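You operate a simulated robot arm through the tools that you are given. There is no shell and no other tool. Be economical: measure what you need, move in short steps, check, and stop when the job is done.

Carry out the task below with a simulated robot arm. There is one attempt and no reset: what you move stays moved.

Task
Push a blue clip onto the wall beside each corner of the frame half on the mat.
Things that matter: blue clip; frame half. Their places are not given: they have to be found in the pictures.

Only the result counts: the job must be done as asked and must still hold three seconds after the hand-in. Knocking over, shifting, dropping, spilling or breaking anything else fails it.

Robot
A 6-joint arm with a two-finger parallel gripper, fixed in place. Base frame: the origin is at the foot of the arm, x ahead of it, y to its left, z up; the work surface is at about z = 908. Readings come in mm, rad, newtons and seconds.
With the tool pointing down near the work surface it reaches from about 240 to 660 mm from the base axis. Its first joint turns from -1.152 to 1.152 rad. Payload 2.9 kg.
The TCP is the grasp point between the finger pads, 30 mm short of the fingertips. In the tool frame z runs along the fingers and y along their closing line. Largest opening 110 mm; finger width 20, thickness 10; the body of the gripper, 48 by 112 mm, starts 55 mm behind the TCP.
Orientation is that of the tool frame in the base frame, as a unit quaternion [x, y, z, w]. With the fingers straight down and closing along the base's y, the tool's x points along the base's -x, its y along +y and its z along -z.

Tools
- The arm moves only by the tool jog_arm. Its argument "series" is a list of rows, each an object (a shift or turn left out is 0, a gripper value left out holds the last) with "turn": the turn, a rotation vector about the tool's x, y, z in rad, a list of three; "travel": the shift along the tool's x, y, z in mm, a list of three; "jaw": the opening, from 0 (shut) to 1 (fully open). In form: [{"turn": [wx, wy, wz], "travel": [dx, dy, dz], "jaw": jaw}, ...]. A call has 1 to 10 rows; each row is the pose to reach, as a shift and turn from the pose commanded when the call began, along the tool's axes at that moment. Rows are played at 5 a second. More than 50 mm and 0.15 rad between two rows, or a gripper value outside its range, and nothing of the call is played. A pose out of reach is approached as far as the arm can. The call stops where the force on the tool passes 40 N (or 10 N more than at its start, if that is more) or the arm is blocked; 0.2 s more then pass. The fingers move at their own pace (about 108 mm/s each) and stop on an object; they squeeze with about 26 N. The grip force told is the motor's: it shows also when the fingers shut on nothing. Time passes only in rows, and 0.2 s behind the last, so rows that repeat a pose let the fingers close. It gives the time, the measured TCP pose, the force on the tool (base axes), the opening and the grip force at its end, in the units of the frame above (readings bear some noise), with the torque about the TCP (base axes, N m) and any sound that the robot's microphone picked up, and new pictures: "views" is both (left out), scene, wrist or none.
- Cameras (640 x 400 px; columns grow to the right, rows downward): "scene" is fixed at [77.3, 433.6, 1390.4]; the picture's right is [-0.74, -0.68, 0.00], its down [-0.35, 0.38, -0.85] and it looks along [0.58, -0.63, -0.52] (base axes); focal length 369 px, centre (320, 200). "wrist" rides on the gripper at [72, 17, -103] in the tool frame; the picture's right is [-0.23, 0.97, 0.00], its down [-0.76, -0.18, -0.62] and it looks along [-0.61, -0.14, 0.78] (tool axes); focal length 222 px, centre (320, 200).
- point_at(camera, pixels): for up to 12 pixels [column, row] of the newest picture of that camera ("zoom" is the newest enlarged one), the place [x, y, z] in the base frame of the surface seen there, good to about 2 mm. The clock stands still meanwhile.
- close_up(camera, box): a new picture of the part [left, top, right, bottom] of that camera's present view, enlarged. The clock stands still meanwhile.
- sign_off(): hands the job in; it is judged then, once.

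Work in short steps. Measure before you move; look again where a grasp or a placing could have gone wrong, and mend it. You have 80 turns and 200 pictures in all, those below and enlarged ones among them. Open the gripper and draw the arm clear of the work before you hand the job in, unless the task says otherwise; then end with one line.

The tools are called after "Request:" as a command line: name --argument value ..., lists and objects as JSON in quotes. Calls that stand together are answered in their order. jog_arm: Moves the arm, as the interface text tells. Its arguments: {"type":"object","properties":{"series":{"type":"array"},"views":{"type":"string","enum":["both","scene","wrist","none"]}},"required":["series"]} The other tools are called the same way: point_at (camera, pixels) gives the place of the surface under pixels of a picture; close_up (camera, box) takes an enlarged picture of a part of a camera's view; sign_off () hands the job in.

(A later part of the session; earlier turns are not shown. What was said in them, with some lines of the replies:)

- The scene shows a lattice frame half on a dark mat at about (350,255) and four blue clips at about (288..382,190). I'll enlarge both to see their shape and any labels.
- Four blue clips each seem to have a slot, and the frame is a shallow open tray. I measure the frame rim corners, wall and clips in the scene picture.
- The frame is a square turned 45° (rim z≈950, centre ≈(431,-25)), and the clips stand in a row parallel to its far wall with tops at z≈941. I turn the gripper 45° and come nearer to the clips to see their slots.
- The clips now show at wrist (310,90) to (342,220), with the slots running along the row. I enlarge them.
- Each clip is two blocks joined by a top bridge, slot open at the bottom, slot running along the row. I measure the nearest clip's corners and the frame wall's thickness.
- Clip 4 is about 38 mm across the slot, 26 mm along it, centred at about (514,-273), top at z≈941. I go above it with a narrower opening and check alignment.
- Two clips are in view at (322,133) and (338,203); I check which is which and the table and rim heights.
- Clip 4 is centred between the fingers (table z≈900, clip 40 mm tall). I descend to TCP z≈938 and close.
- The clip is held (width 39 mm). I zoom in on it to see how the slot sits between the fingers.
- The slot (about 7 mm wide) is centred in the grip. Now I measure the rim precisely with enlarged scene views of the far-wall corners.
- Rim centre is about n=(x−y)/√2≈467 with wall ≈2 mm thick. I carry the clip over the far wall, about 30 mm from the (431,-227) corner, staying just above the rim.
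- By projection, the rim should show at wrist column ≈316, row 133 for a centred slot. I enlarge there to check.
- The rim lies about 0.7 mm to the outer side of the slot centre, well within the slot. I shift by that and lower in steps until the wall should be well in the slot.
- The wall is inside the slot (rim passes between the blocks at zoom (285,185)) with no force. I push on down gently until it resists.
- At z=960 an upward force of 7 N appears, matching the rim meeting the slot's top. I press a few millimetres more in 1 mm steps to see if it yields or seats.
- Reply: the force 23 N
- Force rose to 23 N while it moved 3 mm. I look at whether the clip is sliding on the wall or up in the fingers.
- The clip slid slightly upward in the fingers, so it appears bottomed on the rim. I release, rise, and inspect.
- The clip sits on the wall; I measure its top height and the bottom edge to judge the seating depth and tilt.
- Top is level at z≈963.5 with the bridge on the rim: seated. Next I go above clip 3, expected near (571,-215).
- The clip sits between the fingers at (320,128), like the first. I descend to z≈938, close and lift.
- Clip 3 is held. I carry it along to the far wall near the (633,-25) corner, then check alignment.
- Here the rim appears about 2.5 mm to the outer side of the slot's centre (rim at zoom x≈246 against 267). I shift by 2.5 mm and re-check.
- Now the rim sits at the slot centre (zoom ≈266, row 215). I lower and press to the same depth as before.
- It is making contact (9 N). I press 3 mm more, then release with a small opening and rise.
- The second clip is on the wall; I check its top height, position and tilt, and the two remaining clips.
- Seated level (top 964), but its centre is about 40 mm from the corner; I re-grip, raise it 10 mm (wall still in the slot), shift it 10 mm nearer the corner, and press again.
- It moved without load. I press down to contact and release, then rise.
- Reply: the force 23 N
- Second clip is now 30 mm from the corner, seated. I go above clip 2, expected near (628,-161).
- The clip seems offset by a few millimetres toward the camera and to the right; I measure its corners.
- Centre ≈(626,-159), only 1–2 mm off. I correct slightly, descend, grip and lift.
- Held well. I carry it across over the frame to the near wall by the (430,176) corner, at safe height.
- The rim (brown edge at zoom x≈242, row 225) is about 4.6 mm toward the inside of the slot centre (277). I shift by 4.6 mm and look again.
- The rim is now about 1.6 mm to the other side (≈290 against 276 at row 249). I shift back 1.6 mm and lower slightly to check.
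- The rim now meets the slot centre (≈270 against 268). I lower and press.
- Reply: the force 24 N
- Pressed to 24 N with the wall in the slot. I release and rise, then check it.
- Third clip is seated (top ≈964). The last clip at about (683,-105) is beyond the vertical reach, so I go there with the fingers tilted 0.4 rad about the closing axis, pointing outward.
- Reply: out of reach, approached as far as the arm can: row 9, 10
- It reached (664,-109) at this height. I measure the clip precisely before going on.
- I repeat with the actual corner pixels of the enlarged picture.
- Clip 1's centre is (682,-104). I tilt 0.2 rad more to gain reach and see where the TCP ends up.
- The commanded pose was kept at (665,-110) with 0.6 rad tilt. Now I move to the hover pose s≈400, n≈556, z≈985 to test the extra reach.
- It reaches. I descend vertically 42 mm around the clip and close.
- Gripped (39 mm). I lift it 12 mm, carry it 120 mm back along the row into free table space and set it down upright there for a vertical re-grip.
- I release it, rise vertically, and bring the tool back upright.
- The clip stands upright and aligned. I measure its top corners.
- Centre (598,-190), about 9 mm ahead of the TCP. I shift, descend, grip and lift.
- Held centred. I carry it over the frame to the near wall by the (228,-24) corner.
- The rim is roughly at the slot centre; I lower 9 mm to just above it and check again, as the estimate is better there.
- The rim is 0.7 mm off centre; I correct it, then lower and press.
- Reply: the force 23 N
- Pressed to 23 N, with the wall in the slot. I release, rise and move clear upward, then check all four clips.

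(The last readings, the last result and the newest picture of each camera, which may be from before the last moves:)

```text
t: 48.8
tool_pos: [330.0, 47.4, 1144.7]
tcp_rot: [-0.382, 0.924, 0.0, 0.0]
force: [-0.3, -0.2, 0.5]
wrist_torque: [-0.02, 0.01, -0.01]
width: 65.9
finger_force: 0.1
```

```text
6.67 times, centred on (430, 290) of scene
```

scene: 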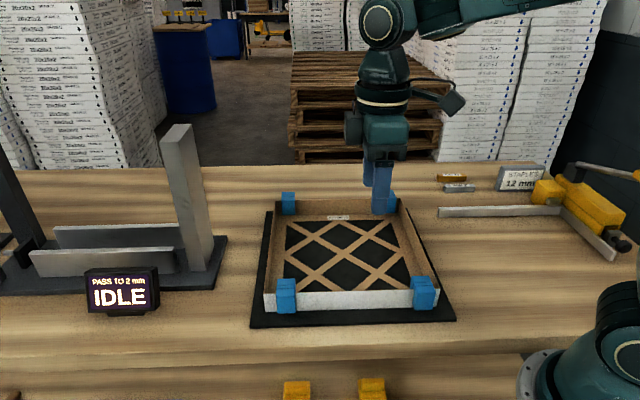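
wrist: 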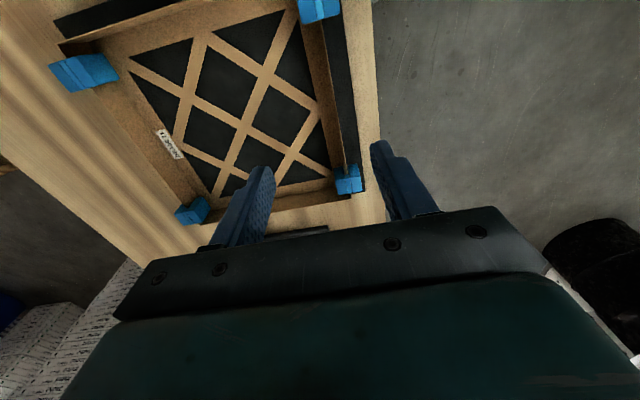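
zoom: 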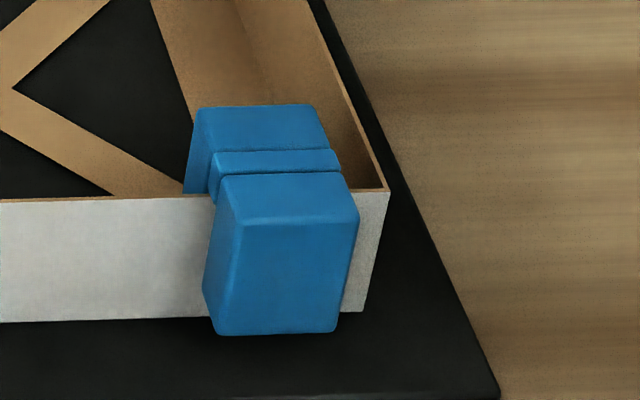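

All four clips are on the walls beside the corners. A last measurement checks the fourth clip's height and that the frame hasn't moved.

Request:
point_at --camera "zoom" --pixels '[[260, 125], [275, 160], [240, 200], [340, 200], [225, 320], [330, 320], [387, 188], [100, 200]]'

Request:
jog_arm --series '[{"travel": [-20, -40, -20]}, {"travel": [-20, -60, -20]}]' --views "scene"

Request:
close_up --camera "scene" --box '[260, 180, 420, 230]'

```text
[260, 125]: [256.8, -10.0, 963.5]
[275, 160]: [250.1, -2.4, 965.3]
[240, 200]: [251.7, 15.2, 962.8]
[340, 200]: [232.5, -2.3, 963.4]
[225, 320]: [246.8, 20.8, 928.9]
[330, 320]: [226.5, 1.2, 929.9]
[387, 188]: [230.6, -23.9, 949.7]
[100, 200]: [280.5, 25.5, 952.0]
```

```text
t: 49.4
tool_pos: [388.1, 17.9, 1164.7]
tcp_rot: [-0.383, 0.924, 0.0, -0.001]
force: [0.5, -0.5, 0.1]
wrist_torque: [0.03, -0.01, 0.02]
width: 66.3
finger_force: 0.1
```

scene: 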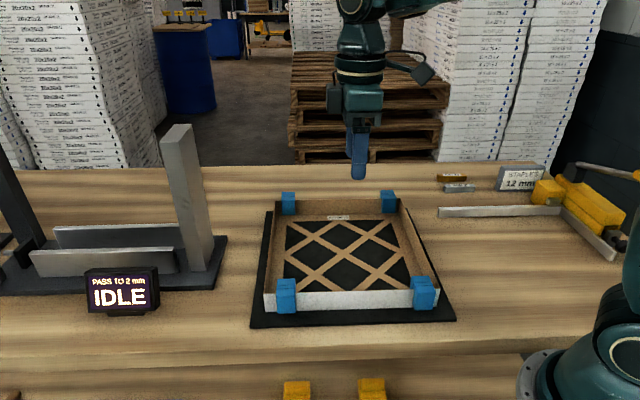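

```text
4.00 times, centred on (340, 205) of scene
```

zoom: 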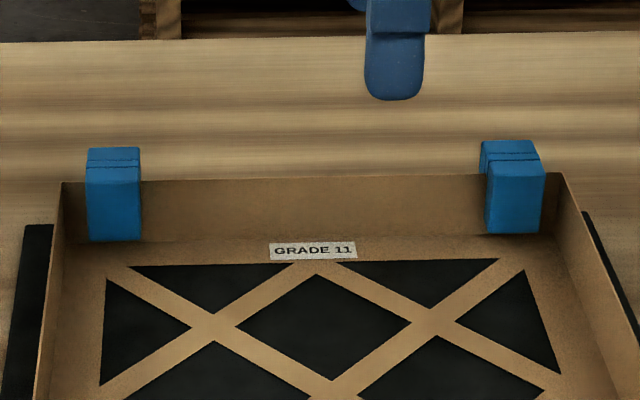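

All four clips sit level with tops at about z=964, the frame is where it was, and the open gripper is clear of the work. I hand the job in.

Request:
sign_off

```text
The job is handed in.
```

All four blue clips are pushed down onto the frame's walls, one about 30–35 mm from each corner, and the job is handed in.
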